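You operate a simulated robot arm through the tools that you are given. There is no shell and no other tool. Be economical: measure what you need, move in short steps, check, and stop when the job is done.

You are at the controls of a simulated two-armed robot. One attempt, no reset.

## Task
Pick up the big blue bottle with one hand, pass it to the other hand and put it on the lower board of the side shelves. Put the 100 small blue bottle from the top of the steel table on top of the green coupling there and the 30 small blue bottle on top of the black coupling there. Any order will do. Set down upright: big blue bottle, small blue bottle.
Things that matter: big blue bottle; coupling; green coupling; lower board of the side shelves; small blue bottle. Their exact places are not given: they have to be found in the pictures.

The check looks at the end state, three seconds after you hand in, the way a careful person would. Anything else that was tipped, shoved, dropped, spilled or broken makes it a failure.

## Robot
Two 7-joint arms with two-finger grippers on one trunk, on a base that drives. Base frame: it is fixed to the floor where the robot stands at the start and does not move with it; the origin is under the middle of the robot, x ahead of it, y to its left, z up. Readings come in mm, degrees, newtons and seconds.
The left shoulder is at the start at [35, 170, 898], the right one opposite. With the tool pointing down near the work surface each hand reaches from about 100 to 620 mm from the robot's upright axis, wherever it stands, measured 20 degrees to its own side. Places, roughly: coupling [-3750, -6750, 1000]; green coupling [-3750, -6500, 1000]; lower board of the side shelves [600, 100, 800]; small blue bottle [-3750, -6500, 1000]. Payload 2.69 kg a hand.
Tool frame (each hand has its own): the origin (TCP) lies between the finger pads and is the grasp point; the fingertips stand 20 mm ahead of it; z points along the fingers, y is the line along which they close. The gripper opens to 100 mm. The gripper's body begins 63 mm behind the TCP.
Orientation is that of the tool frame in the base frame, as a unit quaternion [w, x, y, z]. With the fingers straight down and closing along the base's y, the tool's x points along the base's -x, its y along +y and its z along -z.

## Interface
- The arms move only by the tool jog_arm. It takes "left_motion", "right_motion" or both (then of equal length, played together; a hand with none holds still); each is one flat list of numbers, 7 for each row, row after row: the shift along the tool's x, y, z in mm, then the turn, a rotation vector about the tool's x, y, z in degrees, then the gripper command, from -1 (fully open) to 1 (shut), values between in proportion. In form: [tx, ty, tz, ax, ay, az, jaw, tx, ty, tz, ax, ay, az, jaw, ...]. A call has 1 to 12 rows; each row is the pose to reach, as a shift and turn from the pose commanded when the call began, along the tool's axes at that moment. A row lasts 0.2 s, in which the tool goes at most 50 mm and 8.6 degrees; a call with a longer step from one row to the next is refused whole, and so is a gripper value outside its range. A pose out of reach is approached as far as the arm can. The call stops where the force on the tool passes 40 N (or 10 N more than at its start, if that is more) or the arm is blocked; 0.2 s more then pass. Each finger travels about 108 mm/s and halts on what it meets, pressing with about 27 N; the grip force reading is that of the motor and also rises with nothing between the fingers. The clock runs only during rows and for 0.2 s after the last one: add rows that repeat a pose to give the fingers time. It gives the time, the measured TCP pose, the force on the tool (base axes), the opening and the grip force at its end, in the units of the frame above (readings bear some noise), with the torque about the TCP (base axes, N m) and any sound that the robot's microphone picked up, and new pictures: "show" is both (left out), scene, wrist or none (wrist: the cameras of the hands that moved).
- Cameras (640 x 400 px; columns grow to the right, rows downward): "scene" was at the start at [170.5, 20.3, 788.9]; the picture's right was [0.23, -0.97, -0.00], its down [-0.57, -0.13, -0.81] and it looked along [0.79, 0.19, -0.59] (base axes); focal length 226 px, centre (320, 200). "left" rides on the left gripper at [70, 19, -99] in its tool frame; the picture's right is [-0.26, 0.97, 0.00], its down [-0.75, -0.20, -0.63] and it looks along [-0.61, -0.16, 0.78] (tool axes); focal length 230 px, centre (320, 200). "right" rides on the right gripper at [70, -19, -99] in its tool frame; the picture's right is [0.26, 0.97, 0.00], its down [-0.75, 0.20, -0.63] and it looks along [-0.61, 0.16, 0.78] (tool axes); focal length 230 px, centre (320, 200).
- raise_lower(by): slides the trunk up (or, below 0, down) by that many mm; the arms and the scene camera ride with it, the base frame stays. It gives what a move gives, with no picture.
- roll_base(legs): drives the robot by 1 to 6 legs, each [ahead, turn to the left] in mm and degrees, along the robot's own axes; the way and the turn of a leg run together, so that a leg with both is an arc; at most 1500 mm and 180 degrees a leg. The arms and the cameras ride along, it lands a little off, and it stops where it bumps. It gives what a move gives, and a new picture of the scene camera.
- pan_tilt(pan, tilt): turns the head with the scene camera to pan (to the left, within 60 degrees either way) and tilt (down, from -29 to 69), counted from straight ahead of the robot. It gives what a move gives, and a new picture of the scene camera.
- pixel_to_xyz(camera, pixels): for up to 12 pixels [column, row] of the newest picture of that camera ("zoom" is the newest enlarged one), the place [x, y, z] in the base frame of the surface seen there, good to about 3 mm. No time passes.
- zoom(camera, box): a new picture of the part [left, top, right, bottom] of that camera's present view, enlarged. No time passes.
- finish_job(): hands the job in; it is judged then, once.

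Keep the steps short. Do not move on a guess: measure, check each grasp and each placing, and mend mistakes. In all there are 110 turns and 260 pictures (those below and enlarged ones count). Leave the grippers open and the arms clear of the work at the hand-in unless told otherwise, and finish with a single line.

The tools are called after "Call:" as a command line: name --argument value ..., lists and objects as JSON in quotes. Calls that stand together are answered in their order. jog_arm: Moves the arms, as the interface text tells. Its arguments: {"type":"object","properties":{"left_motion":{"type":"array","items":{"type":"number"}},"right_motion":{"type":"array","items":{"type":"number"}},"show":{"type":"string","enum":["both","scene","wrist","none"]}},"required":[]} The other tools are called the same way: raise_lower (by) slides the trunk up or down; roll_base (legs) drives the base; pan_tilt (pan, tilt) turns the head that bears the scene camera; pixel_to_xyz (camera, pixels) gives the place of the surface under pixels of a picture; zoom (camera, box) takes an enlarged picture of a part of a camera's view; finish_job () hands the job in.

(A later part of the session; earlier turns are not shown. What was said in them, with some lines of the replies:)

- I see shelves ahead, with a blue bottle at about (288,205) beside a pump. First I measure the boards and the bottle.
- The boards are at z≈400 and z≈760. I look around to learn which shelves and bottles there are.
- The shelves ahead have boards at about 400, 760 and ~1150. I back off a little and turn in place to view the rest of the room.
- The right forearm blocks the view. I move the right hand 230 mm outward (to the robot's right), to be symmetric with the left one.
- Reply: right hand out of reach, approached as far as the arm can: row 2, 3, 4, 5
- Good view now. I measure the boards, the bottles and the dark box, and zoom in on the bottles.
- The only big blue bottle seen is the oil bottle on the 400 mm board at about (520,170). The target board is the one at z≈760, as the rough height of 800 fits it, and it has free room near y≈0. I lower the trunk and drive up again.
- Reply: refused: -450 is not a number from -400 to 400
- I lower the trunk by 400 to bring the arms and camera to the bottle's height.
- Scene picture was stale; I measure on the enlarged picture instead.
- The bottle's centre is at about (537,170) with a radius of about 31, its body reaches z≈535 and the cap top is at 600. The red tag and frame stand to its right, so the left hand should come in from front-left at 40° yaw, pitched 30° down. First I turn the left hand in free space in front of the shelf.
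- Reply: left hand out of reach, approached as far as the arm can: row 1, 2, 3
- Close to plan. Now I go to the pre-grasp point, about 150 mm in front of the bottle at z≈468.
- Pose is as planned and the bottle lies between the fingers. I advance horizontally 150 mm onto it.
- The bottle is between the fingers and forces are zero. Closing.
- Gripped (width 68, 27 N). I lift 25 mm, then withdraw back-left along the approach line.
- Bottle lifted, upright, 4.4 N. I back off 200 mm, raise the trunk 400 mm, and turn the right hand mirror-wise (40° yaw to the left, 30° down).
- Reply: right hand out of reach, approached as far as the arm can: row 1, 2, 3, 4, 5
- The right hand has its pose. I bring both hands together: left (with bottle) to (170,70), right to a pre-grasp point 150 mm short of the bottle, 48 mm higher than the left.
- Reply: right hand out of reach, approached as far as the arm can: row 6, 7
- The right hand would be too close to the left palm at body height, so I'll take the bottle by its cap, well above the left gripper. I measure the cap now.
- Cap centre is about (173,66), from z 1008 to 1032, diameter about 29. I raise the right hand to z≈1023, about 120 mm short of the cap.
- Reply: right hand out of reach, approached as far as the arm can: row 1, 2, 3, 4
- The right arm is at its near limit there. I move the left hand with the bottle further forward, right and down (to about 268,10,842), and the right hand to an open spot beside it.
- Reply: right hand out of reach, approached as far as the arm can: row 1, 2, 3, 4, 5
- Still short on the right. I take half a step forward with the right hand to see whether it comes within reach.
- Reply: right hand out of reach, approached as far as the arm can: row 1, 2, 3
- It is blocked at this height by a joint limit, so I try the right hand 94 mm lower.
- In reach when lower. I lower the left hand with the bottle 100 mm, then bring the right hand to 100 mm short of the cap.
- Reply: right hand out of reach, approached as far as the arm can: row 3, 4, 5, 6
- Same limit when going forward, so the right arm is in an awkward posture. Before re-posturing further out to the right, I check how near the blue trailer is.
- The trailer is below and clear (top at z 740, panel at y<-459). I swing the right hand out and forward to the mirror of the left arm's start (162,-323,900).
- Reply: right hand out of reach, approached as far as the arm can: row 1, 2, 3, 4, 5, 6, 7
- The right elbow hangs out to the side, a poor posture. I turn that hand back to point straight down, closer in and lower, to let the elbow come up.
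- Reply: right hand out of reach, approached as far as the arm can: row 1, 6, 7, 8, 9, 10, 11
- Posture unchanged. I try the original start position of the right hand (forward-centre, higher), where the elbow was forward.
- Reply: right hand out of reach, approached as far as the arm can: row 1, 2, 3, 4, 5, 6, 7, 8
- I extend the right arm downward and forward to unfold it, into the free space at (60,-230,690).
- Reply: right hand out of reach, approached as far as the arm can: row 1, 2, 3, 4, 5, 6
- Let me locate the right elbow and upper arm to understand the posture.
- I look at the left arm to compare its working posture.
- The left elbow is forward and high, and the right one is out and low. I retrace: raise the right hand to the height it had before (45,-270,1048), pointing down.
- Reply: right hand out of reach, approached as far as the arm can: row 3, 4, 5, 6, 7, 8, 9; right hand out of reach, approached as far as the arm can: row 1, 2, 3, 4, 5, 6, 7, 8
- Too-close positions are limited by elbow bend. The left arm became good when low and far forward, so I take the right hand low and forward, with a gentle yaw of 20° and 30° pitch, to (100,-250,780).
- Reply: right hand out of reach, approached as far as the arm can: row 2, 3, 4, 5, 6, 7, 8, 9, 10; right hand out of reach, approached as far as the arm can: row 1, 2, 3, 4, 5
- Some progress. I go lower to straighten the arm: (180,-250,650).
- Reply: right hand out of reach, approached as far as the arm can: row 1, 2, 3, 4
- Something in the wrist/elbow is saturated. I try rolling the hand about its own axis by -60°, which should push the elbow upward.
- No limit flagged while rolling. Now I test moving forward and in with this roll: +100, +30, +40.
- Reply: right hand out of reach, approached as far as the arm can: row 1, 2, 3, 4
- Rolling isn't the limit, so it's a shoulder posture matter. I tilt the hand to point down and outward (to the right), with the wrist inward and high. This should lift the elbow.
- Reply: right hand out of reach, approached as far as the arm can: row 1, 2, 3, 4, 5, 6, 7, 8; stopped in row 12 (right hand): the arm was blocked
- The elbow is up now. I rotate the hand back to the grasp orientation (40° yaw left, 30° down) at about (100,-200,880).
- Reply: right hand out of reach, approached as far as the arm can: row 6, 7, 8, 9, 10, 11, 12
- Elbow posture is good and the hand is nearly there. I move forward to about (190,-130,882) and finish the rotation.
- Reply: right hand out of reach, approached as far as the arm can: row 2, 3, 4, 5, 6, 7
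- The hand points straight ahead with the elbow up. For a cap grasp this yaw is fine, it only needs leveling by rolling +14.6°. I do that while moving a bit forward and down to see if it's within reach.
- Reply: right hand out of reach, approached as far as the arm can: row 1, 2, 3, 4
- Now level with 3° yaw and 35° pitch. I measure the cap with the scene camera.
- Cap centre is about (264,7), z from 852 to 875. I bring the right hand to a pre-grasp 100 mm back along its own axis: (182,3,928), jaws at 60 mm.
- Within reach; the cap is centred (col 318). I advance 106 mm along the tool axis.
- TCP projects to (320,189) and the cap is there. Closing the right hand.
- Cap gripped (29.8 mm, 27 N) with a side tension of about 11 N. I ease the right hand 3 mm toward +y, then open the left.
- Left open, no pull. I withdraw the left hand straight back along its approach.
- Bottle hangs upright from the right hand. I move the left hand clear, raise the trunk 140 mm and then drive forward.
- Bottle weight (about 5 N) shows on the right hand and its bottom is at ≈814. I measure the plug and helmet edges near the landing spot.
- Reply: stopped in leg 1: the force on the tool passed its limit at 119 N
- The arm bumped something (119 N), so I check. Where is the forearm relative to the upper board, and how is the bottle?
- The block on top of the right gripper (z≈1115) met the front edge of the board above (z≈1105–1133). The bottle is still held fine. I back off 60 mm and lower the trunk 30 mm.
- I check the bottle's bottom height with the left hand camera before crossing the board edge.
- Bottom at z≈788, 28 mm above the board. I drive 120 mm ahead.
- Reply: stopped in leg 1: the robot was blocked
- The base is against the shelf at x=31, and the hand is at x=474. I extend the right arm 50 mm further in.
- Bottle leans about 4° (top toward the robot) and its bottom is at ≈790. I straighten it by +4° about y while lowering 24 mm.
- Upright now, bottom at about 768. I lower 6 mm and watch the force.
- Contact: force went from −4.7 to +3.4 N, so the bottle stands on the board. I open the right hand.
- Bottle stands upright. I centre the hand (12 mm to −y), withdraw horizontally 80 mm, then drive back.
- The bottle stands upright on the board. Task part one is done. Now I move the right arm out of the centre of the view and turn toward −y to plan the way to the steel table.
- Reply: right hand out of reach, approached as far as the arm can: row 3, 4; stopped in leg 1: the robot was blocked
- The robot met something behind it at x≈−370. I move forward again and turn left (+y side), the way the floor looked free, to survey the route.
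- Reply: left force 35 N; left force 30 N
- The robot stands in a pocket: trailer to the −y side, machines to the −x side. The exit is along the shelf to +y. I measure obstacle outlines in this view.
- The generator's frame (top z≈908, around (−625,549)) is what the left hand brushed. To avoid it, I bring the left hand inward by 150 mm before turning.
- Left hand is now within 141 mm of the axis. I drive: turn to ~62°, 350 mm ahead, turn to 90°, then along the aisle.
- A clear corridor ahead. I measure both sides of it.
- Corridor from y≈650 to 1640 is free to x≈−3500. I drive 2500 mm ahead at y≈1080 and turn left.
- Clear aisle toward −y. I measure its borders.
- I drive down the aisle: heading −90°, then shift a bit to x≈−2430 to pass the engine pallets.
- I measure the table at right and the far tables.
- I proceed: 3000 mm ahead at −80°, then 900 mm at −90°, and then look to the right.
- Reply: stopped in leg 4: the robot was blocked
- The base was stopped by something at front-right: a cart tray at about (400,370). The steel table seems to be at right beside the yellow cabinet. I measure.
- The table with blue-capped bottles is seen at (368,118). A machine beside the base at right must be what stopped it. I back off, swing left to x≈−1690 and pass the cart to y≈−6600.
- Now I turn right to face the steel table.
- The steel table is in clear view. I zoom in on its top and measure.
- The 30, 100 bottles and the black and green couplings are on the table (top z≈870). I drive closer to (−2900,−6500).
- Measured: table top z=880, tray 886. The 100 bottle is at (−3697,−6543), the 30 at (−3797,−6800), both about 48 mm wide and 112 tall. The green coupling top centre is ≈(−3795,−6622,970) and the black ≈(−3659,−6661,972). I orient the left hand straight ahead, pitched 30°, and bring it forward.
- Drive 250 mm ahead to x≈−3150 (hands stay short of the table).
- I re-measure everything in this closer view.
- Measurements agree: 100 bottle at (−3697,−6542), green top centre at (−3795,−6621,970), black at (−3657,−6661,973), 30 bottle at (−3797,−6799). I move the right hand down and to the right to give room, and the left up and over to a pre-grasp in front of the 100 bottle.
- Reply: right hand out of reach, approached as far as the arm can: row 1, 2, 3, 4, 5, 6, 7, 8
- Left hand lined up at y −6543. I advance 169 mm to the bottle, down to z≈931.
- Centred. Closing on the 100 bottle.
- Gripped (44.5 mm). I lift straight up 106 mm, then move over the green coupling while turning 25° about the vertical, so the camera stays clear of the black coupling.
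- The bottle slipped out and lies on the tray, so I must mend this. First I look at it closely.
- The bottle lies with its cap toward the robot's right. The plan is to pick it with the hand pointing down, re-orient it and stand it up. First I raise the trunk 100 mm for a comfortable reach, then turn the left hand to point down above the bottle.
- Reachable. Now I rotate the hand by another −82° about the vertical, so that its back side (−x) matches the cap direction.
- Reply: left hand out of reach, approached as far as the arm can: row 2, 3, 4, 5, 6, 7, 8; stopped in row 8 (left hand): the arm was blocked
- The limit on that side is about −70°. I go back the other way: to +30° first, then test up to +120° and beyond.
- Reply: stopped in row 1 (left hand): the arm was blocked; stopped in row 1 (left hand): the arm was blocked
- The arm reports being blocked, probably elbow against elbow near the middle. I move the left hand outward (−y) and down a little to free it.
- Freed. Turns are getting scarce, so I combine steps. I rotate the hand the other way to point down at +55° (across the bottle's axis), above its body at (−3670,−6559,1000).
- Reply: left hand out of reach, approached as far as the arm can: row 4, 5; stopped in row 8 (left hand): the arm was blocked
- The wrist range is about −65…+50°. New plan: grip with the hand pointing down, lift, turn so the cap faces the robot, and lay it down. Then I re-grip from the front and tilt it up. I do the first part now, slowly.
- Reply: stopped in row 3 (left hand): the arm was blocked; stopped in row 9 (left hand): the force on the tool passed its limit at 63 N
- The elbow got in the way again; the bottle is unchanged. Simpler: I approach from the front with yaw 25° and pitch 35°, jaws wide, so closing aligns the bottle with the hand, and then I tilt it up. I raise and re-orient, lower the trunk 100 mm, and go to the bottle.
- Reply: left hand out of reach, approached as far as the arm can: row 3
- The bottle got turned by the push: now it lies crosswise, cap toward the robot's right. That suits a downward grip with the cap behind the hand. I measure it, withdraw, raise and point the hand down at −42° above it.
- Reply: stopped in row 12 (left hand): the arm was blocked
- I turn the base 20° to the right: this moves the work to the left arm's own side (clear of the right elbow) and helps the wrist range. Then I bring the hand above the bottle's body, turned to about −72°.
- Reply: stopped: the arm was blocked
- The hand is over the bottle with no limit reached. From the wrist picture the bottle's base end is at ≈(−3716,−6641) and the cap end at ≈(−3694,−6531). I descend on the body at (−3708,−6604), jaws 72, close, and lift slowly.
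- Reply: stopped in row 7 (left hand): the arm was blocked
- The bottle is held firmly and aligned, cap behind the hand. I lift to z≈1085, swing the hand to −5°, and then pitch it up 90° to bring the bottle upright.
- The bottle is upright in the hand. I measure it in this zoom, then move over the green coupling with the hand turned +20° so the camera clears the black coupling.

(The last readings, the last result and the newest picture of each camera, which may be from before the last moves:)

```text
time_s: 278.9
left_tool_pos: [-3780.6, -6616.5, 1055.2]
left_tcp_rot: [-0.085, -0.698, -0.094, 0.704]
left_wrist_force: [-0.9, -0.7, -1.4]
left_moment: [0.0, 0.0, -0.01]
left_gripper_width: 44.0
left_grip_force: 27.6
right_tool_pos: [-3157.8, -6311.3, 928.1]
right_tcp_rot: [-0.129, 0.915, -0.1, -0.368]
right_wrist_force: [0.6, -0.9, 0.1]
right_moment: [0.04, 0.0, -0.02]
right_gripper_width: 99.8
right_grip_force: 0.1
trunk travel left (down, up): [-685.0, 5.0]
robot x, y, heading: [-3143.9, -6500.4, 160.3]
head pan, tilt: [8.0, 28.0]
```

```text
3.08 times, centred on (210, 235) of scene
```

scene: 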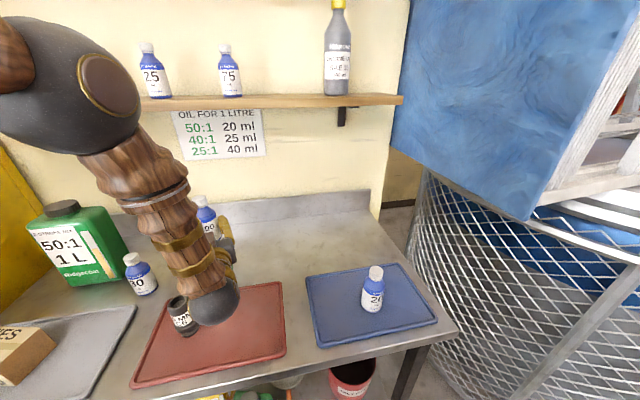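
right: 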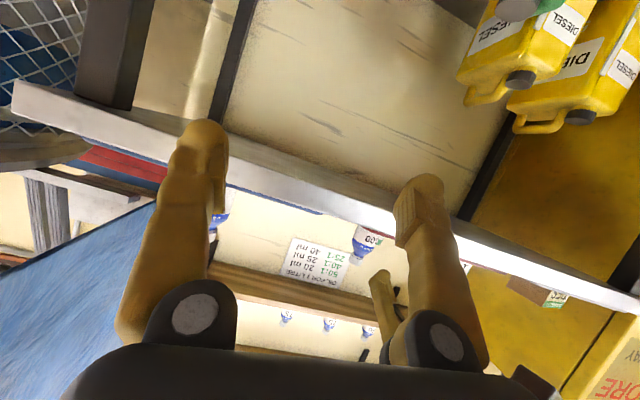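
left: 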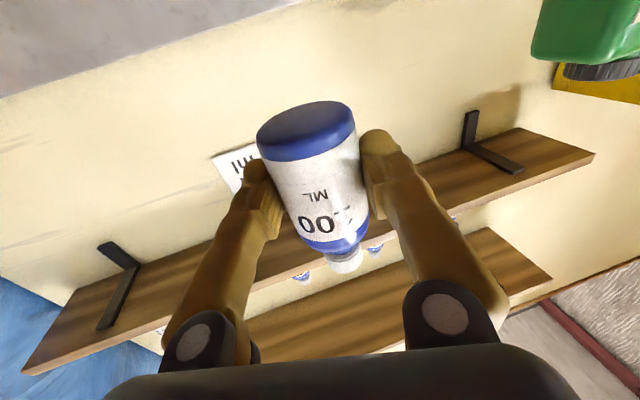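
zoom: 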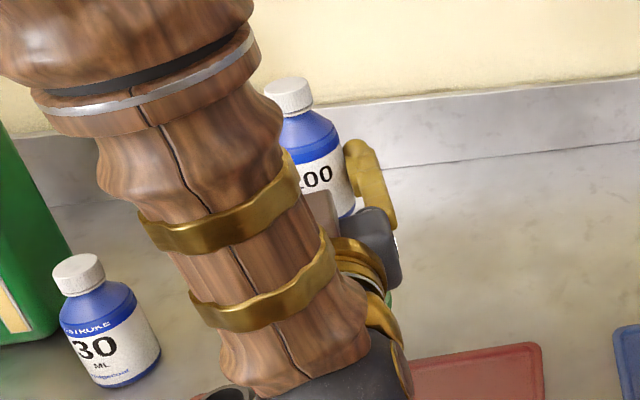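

Geometry: the axis is near the TCP, the base about 33 mm below it, and the top leans ≈5° away. I measure again, shift 12 mm forward, correct the lean by 5°, and lower 38 mm.

Call:
pixel_to_xyz --camera "zoom" --pixels '[[288, 82], [265, 95], [311, 93], [290, 105], [352, 180], [340, 205], [345, 215]]'

Call:
pixel_to_xyz --camera "left" --pixels '[[262, 150], [352, 130], [310, 155], [305, 115], [325, 210]]'

Call:
jog_arm --left_motion '[10, 0.2, 6, 0, -2.5, 0, 1, 20, 0.3, 11.7, 0, -5, 0, 1, 30, 0.5, 11.7, 0, -5, 0, 1, 38, 0.5, 11.7, 0, -5, 0, 1, 38, 0.5, 11.7, 0, -5, 0, 1]' --show "both"

Call:
zoom --camera "scene" --box '[150, 180, 290, 290]'

```text
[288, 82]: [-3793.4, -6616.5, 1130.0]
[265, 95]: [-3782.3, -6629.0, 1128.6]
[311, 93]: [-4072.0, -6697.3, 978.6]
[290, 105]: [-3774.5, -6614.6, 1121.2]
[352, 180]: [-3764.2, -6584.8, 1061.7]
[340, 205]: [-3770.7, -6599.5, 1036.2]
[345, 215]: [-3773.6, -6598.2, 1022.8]
```

```text
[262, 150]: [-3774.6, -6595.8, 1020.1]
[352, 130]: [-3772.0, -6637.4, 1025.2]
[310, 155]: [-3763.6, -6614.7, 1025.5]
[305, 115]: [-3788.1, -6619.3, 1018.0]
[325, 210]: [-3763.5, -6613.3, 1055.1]
```

```text
time_s: 280.1
left_tool_pos: [-3792.3, -6619.7, 1013.4]
left_tcp_rot: [-0.089, -0.667, -0.09, 0.735]
left_wrist_force: [-0.2, 0.1, -0.8]
left_moment: [-0.02, 0.01, -0.02]
left_gripper_width: 43.9
left_grip_force: 26.9
right_tool_pos: [-3158.4, -6311.1, 928.5]
right_tcp_rot: [-0.129, 0.916, -0.1, -0.367]
right_wrist_force: [0.0, 1.0, -0.5]
right_moment: [-0.04, 0.03, -0.01]
right_gripper_width: 100.1
right_grip_force: 0.1
trunk travel left (down, up): [-685.0, 5.0]
robot x, y, heading: [-3144.8, -6503.6, 160.2]
head pan, tilt: [8.0, 28.0]
```

scene: 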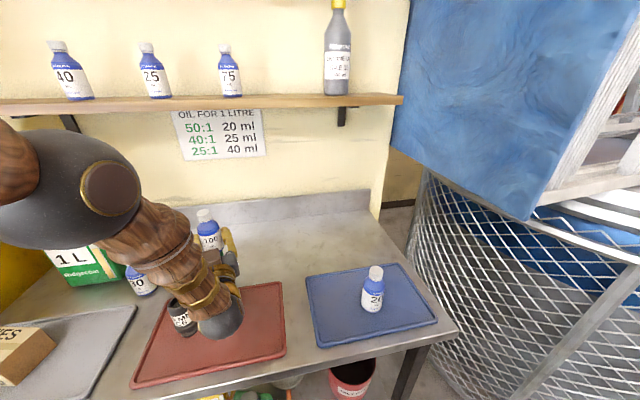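
left: 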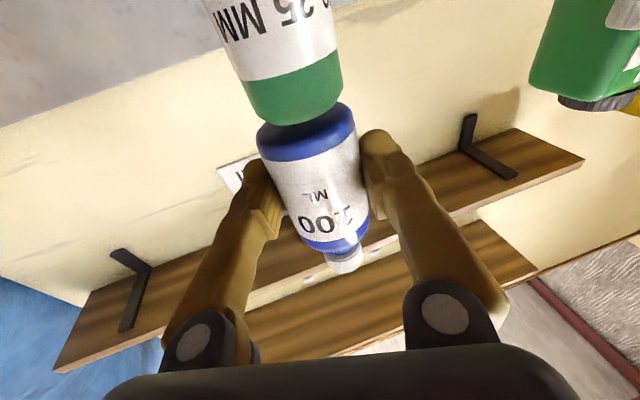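

```text
3.64 times, centred on (220, 235) of scene
```

zoom: 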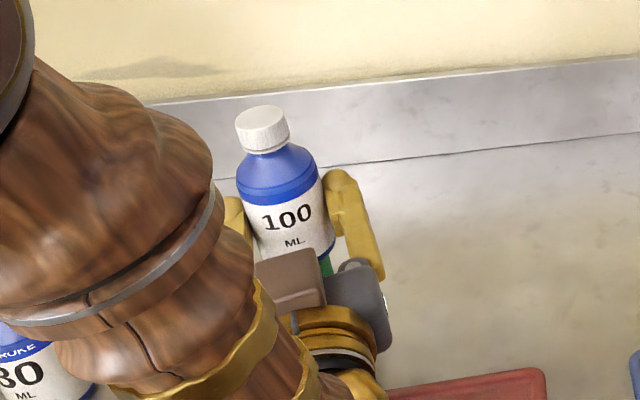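

The bottle's base is now ≈8 mm above the green coupling, off by about (+4,+3) mm. I correct that, lower onto it, open and withdraw straight back.

Call:
jog_arm --left_motion '[-0.4, -3, -4.4, 0, 0, 0, 1, 4.6, -2.95, -4.85, 0, 0, 0, 1, 7.6, -2.9, -5.15, 0, 0, 0, 1, 9.6, -2.9, -5.3, 0, 0, 0, 1, 9.6, -2.9, -5.3, 0, 0, 0, 1]' --show "none"

Call:
jog_arm --left_motion '[0, 0, 0, 0, 0, 0, 0, 0, 0, 0, 0, 0, 0, -0.2, 0, 0, 0, 0, 0, 0, -0.4, 0, 0, 0, 0, 0, 0, -0.4, -1.5, 0, -15, 0, 0, 0, -0.4, -4, 0, -40, 0, 0, 0, -0.4, -7, 0, -70, 0, 0, 0, -0.4, -10, 0, -100, 0, 0, 0, -0.4, -13, 0, -130, 0, 0, 0, -0.4, -50, 0, -140, 0, 0, 0, -0.4]' --show "both"

Call:
zoom --camera "scene" --box '[110, 180, 290, 310]'

```text
time_s: 281.3
left_tool_pos: [-3789.7, -6614.3, 1008.7]
left_tcp_rot: [-0.088, -0.663, -0.09, 0.738]
left_wrist_force: [-0.8, -0.1, 24.5]
left_moment: [-0.18, -0.21, 0.04]
left_gripper_width: 43.9
left_grip_force: 26.9
right_tool_pos: [-3157.7, -6311.6, 928.6]
right_tcp_rot: [-0.129, 0.916, -0.101, -0.367]
right_wrist_force: [0.6, -0.2, 0.2]
right_moment: [-0.02, -0.03, 0.0]
right_gripper_width: 99.9
right_grip_force: 0.0
trunk travel left (down, up): [-685.0, 5.0]
robot x, y, heading: [-3142.3, -6497.8, 160.3]
head pan, tilt: [8.0, 28.0]
```

```text
time_s: 283.5
left_tool_pos: [-3647.4, -6579.0, 1043.8]
left_tcp_rot: [-0.089, -0.667, -0.09, 0.735]
left_wrist_force: [0.6, 0.4, -0.3]
left_moment: [0.03, 0.0, 0.0]
left_gripper_width: 69.8
left_grip_force: 0.1
right_tool_pos: [-3157.6, -6311.1, 929.0]
right_tcp_rot: [-0.129, 0.916, -0.1, -0.368]
right_wrist_force: [-0.2, 0.2, -0.1]
right_moment: [0.02, -0.01, 0.04]
right_gripper_width: 100.1
right_grip_force: 0.0
trunk travel left (down, up): [-685.0, 5.0]
robot x, y, heading: [-3143.5, -6499.9, 160.2]
head pan, tilt: [8.0, 28.0]
```

scene: 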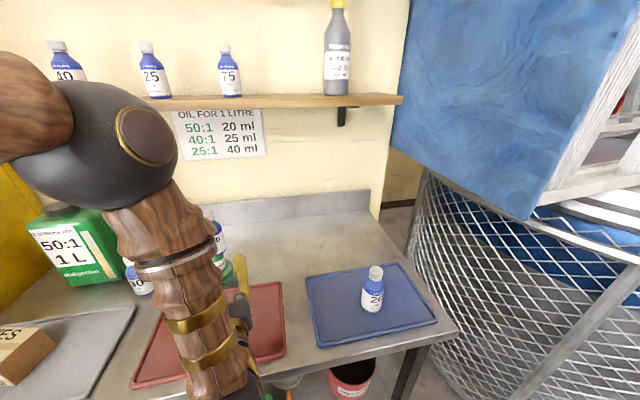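
left: 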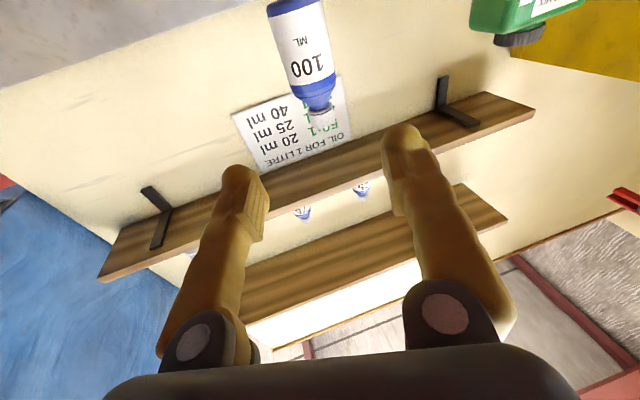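

```text
3.08 times, centred on (200, 245) of scene
```

zoom: 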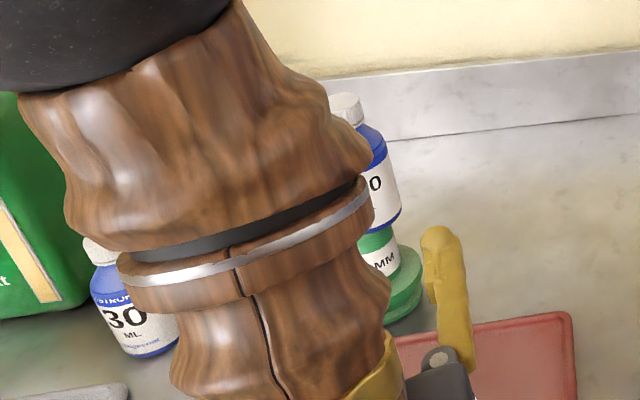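

The 100 bottle stands upright on the green coupling. Now the 30 bottle at (−3797,−6800): I move over with pitch 31°, lower the trunk 100 mm, and advance around its body.

Call:
jog_arm --left_motion '[1, 40, 14, 1.9, 7.3, 0.6, -0.4, 1.6, 80, 28, 3.7, 14.6, 1.2, -0.4, 2.4, 120, 42, 5.6, 21.9, 1.7, -0.4, 3.2, 160, 56, 7.4, 29.2, 2.3, -0.4, 4, 199, 69.5, 9.3, 36.5, 2.9, -0.4, 4, 199, 69.5, 9.3, 36.5, 2.9, -0.4]' --show "none"

Call:
raise_lower --by -100

Call:
jog_arm --left_motion '[-10.3, 0, 24, 0, 0, 0, -0.4, -20.6, 0, 48, 0, 0, 0, -0.4, -31, 0, 72, 0, 0, 0, -0.4, -41.2, 0, 96, 0, 0, 0, -0.4, -51.5, 0, 120, 0, 0, 0, -0.4, -51.5, 0, 120, 0, 0, 0, -0.4]' --show "both"

Call:
pixel_to_xyz --camera "left" --pixels '[[320, 160], [310, 130], [330, 190], [320, 230], [300, 170], [340, 170], [320, 110], [340, 280]]'

```text
time_s: 284.9
left_tool_pos: [-3667.6, -6789.4, 1043.5]
left_tcp_rot: [0.022, 0.87, 0.039, -0.491]
left_wrist_force: [1.1, 0.5, -0.4]
left_moment: [0.0, 0.0, 0.02]
left_gripper_width: 70.0
left_grip_force: 0.0
right_tool_pos: [-3157.4, -6311.2, 928.8]
right_tcp_rot: [-0.128, 0.916, -0.1, -0.367]
right_wrist_force: [-0.1, -0.4, -0.1]
right_moment: [-0.04, 0.06, 0.02]
right_gripper_width: 99.9
right_grip_force: 0.1
trunk travel left (down, up): [-685.0, 5.0]
robot x, y, heading: [-3139.8, -6499.5, 160.3]
head pan, tilt: [8.0, 28.0]
```

```text
time_s: 286.3
left_tool_pos: [-3667.1, -6790.7, 944.5]
left_tcp_rot: [0.02, 0.87, 0.038, -0.491]
left_wrist_force: [0.2, -1.3, 0.4]
left_moment: [0.01, -0.03, -0.02]
left_gripper_width: 69.8
left_grip_force: 0.0
right_tool_pos: [-3156.4, -6312.2, 830.0]
right_tcp_rot: [-0.129, 0.916, -0.1, -0.368]
right_wrist_force: [-0.1, 0.4, 0.8]
right_moment: [0.02, 0.02, -0.02]
right_gripper_width: 99.9
right_grip_force: 0.2
trunk travel left (down, up): [-585.0, 105.0]
robot x, y, heading: [-3141.2, -6503.6, 160.3]
head pan, tilt: [8.0, 28.0]
```

```text
time_s: 287.7
left_tool_pos: [-3796.4, -6800.6, 924.8]
left_tcp_rot: [0.02, 0.87, 0.039, -0.491]
left_wrist_force: [0.1, -0.1, -0.1]
left_moment: [-0.02, 0.02, 0.0]
left_gripper_width: 70.0
left_grip_force: 0.0
right_tool_pos: [-3157.6, -6311.8, 827.5]
right_tcp_rot: [-0.129, 0.916, -0.099, -0.368]
right_wrist_force: [0.5, -0.7, -0.7]
right_moment: [-0.01, -0.02, -0.04]
right_gripper_width: 99.9
right_grip_force: 0.1
trunk travel left (down, up): [-585.0, 105.0]
robot x, y, heading: [-3140.4, -6501.6, 160.4]
head pan, tilt: [8.0, 28.0]
```

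scene: 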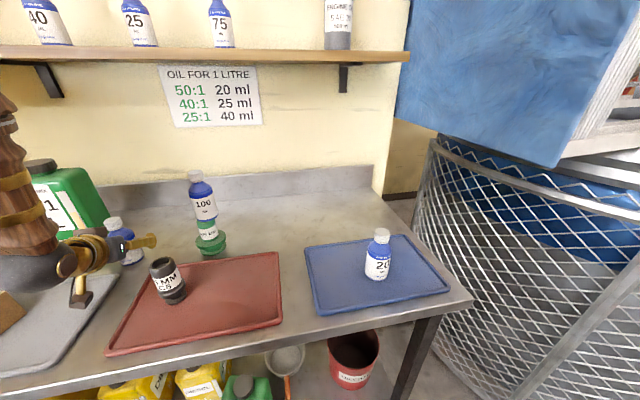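
left: 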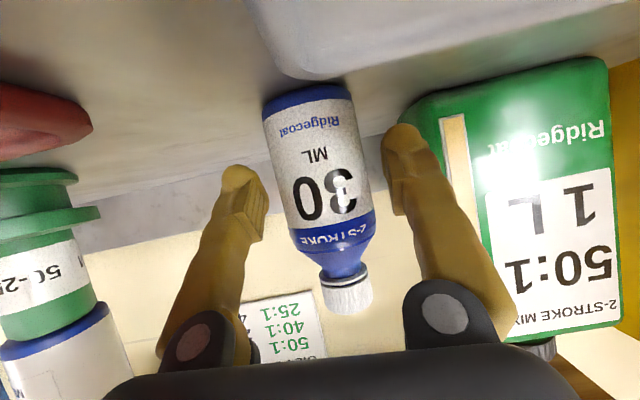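

```text
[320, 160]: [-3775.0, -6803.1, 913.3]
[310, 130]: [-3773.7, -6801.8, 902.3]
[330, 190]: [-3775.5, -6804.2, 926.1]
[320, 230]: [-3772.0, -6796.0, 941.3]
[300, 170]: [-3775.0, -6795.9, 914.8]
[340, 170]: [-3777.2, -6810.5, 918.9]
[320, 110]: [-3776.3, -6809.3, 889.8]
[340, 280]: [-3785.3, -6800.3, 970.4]
```

The 30 bottle is centred in the jaws. I close, lift slowly, and carry it over the black coupling.

Call:
jog_arm --left_motion '[0, 0, 0, 0, 0, 0, 0, 0, 0, 0, 0, 0, 0, 1, 0, 0, 0, 0, 0, 0, 1, 0, 0, 0, 0, 0, 0, 1, -2.6, 0, -1.5, 0, 0, 0, 1, -6.9, 0, -4.1, 0, 0, 0, 1, -12.9, 0, -7.7, 0, 0, 0, 1, -20.6, 0, -12.4, 0, 0, 0, 1, -30.9, 0, -18.5, 0, 0, 0, 1, -42.9, 0, -25.8, 0, 0, 0, 1, -56.6, 0, -34, 0, 0, 0, 1, -72, 0, -43.3, 0, 0, 0, 1]' --show "wrist"

Call:
jog_arm --left_motion '[-14, 0, -8.5, 0, 0, 0, 1, -28.3, 0, -17, 0, 0, 0, 1, -18.5, -15.9, -33.2, 0, 0, 0, 1, -8.8, -31.7, -49.5, 0, 0, 0, 1, 1, -47.6, -65.7, 0, 0, 0, 1, 10.7, -63.5, -82, 0, 0, 0, 1, 20.5, -79.3, -98.2, 0, 0, 0, 1, 30.3, -95.2, -114.5, 0, 0, 0, 1, 40, -111, -130.7, 0, 0, 0, 1, 49.8, -126.9, -147, 0, 0, 0, 1, 49.8, -126.9, -147, 0, 0, 0, 1]' --show "both"

Call:
pixel_to_xyz --camera "left" --pixels '[[310, 110], [270, 110], [350, 100], [315, 130], [330, 190], [340, 280], [345, 300], [300, 60], [320, 60], [280, 60], [340, 60], [310, 30]]'

Call:
zoom --camera "scene" --box '[80, 180, 260, 310]'

```text
time_s: 290.3
left_tool_pos: [-3796.8, -6801.3, 1009.1]
left_tcp_rot: [0.021, 0.87, 0.039, -0.491]
left_wrist_force: [-0.6, -0.7, -0.9]
left_moment: [0.02, 0.0, 0.03]
left_gripper_width: 43.8
left_grip_force: 27.0
right_tool_pos: [-3157.0, -6312.2, 829.5]
right_tcp_rot: [-0.129, 0.915, -0.1, -0.369]
right_wrist_force: [0.2, -0.4, -0.8]
right_moment: [0.01, 0.03, 0.02]
right_gripper_width: 100.3
right_grip_force: 0.1
trunk travel left (down, up): [-585.0, 105.0]
robot x, y, heading: [-3143.6, -6501.4, 160.2]
head pan, tilt: [8.0, 28.0]
```

left: 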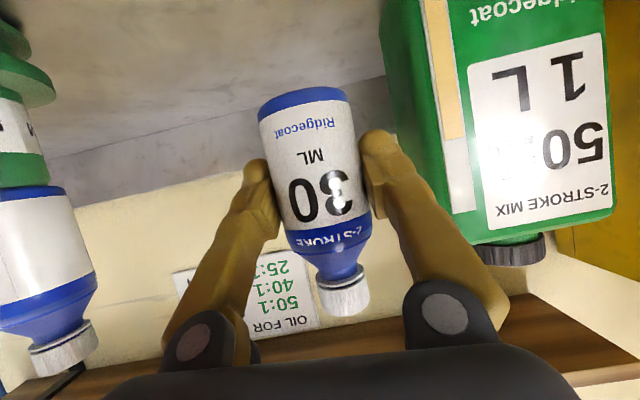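

```text
time_s: 292.7
left_tool_pos: [-3656.9, -6661.9, 1044.8]
left_tcp_rot: [0.02, 0.87, 0.038, -0.491]
left_wrist_force: [0.8, -0.2, -1.1]
left_moment: [-0.03, -0.01, -0.04]
left_gripper_width: 43.4
left_grip_force: 27.2
right_tool_pos: [-3158.9, -6312.8, 828.9]
right_tcp_rot: [-0.129, 0.915, -0.1, -0.368]
right_wrist_force: [0.4, 0.1, -0.2]
right_moment: [-0.01, 0.03, 0.0]
right_gripper_width: 100.0
right_grip_force: 0.1
trunk travel left (down, up): [-585.0, 105.0]
robot x, y, heading: [-3140.1, -6499.6, 160.3]
head pan, tilt: [8.0, 28.0]
```

scene: 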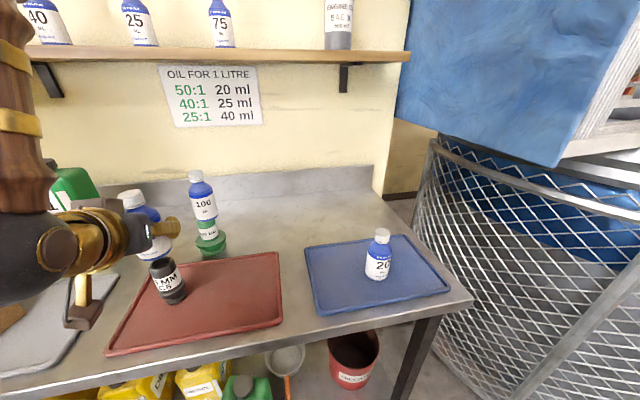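
left: 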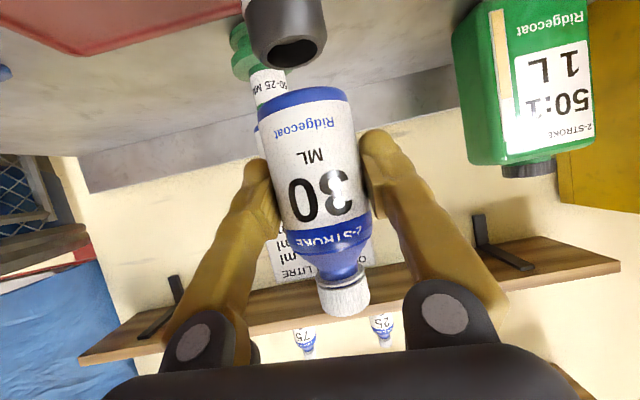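

```text
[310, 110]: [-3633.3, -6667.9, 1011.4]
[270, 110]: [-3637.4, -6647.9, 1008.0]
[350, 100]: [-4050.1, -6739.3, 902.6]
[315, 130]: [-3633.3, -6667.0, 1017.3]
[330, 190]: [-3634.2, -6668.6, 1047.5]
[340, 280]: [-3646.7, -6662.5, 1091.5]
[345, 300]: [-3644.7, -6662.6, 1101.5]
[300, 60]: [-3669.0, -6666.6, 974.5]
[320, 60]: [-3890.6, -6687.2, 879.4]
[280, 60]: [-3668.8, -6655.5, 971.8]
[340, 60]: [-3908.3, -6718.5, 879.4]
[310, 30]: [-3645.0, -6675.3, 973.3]
```

```text
3.08 times, centred on (170, 245) of scene
5 turns are left
```

zoom: 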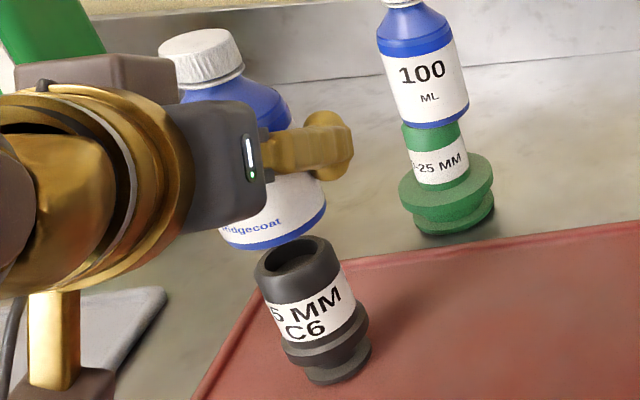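

Held firmly and upright above the black coupling. I measure the coupling's rim and the bottle's base for the final alignment.

Call:
pixel_to_xyz --camera "zoom" --pixels '[[256, 266], [334, 252], [298, 283], [297, 239], [275, 282], [320, 275], [290, 255], [325, 205], [255, 245], [290, 238], [310, 320], [345, 340]]'

Call:
pixel_to_xyz --camera "left" --pixels '[[250, 20], [323, 30], [290, 67], [262, 60], [322, 50], [285, 5], [262, 108], [345, 98], [305, 100]]'

```text
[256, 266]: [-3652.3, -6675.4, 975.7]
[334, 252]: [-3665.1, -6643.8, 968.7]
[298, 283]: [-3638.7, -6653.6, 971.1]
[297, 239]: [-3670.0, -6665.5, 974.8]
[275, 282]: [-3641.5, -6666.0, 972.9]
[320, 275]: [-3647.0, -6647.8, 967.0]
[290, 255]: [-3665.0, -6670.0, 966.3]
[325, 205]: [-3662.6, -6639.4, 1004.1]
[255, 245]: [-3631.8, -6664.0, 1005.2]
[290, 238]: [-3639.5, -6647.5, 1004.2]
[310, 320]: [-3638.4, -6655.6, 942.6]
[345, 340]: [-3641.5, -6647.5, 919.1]
```

```text
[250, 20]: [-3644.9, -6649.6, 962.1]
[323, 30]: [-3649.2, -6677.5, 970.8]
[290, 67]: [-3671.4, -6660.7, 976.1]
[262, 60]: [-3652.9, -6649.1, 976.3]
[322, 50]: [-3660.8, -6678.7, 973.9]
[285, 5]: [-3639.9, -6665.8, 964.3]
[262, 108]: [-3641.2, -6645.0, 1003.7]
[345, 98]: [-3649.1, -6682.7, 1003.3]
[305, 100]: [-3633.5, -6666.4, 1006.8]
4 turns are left
```

The rim centre is (−3656.5,−6661,975); the bottle's base centre is (−3655,−6663), 27 mm above. I lower with a 2° lean correction, release, withdraw, and back off the base.

Call:
jog_arm --left_motion '[8.6, -1, 5.2, 0, -1, 0, 1, 15.4, -2, 9.3, 0, -2, 0, 1, 19.7, -2, 11.8, 0, -2, 0, 1, 22.3, -2, 13.4, 0, -2, 0, 1, 24, -2, 14.4, 0, -2, 0, 1, 24, -2, 14.4, 0, -2, 0, 1]' --show "none"

Call:
jog_arm --left_motion '[0, 0, 0, 0, 0, 0, 0, 0, 0, 0, 0, 0, 0, -0.2, 0, 0, 0, 0, 0, 0, -0.4, 0, 0, 0, 0, 0, 0, -0.4, 7.8, 0, -12.9, 0, 0, 0, -0.4, 20.7, 0, -34.4, 0, 0, 0, -0.4, 36.2, 0, -60.2, 0, 0, 0, -0.4, 51.7, 0, -86, 0, 0, 0, -0.4, 67.2, 0, -111.8, 0, 0, 0, -0.4, 67.2, 0, -111.8, 0, 0, 0, -1]' --show "both"

Call:
zoom --camera "scene" --box '[80, 150, 280, 310]'

```text
time_s: 294.1
left_tool_pos: [-3657.8, -6657.7, 1018.7]
left_tcp_rot: [0.021, 0.859, 0.038, -0.511]
left_wrist_force: [-6.1, 0.6, 29.9]
left_moment: [0.0, 0.35, -0.04]
left_gripper_width: 43.4
left_grip_force: 27.3
right_tool_pos: [-3157.5, -6312.3, 829.2]
right_tcp_rot: [-0.129, 0.915, -0.1, -0.369]
right_wrist_force: [0.1, 0.5, 0.5]
right_moment: [-0.01, 0.04, 0.01]
right_gripper_width: 100.1
right_grip_force: 0.1
trunk travel left (down, up): [-585.0, 105.0]
robot x, y, heading: [-3141.0, -6503.6, 160.3]
head pan, tilt: [8.0, 28.0]
```

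```text
time_s: 296.3
left_tool_pos: [-3527.6, -6649.2, 1009.9]
left_tcp_rot: [0.02, 0.861, 0.037, -0.506]
left_wrist_force: [0.0, -0.7, 0.2]
left_moment: [0.03, 0.0, 0.03]
left_gripper_width: 100.2
left_grip_force: 0.0
right_tool_pos: [-3158.7, -6312.0, 828.7]
right_tcp_rot: [-0.129, 0.915, -0.1, -0.368]
right_wrist_force: [0.1, -0.2, 0.9]
right_moment: [-0.02, 0.03, -0.01]
right_gripper_width: 100.1
right_grip_force: 0.0
trunk travel left (down, up): [-585.0, 105.0]
robot x, y, heading: [-3140.7, -6501.8, 160.5]
head pan, tilt: [8.0, 28.0]
```

scene: 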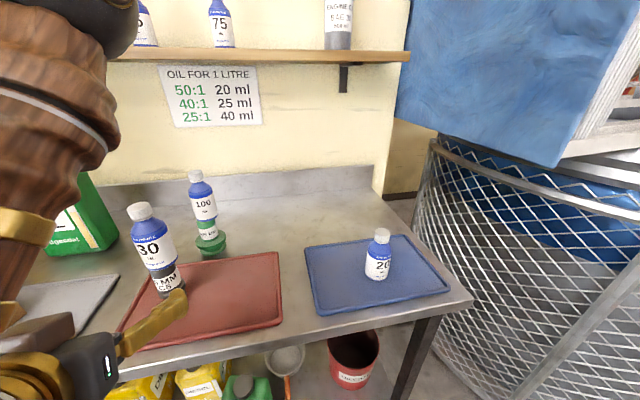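
left: 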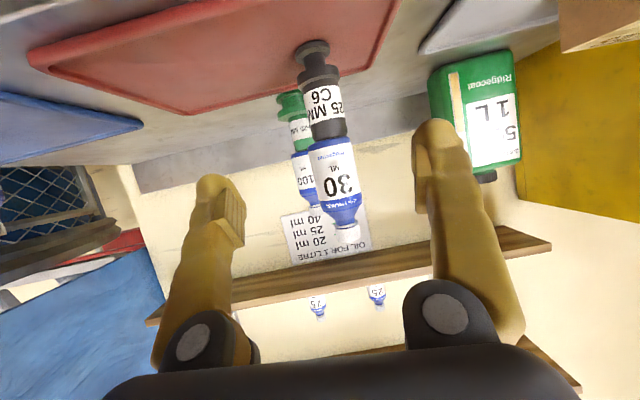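

```text
2.50 times, centred on (180, 230) of scene
3 turns are left
```

zoom: 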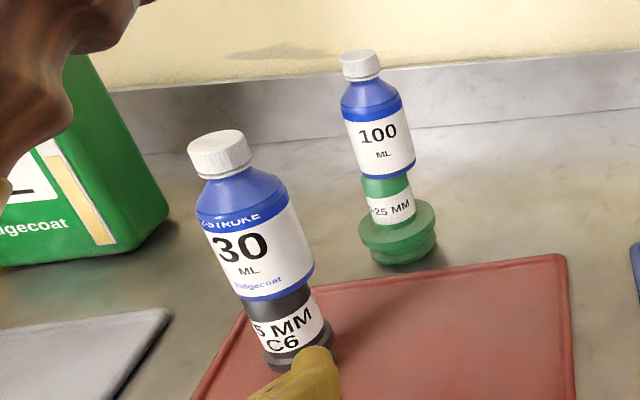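

Both small bottles stand upright on their couplings: 100 on green, 30 on black. I back the robot off 180 mm so both arms are clear of the table.

Call:
roll_base --legs '[[-180, 0]]'

```text
time_s: 297.8
left_tool_pos: [-3363.2, -6707.4, 1008.6]
left_tcp_rot: [0.021, 0.863, 0.036, -0.504]
left_wrist_force: [-0.3, 0.4, 0.5]
left_moment: [-0.02, -0.06, 0.03]
left_gripper_width: 99.8
left_grip_force: 0.1
right_tool_pos: [-2995.2, -6373.5, 829.1]
right_tcp_rot: [-0.128, 0.915, -0.101, -0.37]
right_wrist_force: [-1.0, -0.5, 0.3]
right_moment: [-0.02, -0.09, 0.0]
right_gripper_width: 100.2
right_grip_force: 0.0
trunk travel left (down, up): [-585.0, 105.0]
robot x, y, heading: [-2972.8, -6565.3, 159.9]
head pan, tilt: [8.0, 28.0]
2 turns are left
```

scene: 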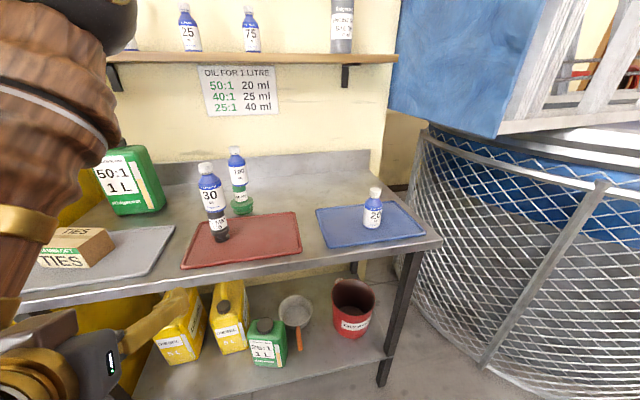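

Everything is in place, the grippers are open and the arms are clear, so I hand in the job.

Call:
finish_job

```text
The job is handed in.
```

The big blue bottle is upright on the z≈760 shelf board after a hand-to-hand pass, and the 100 and 30 bottles are upright on the green and black couplings; on the way the 100 bottle was dropped and stood up again, the left hand brushed a generator frame, and the base was stopped twice by obstacles I could not check for shifting.
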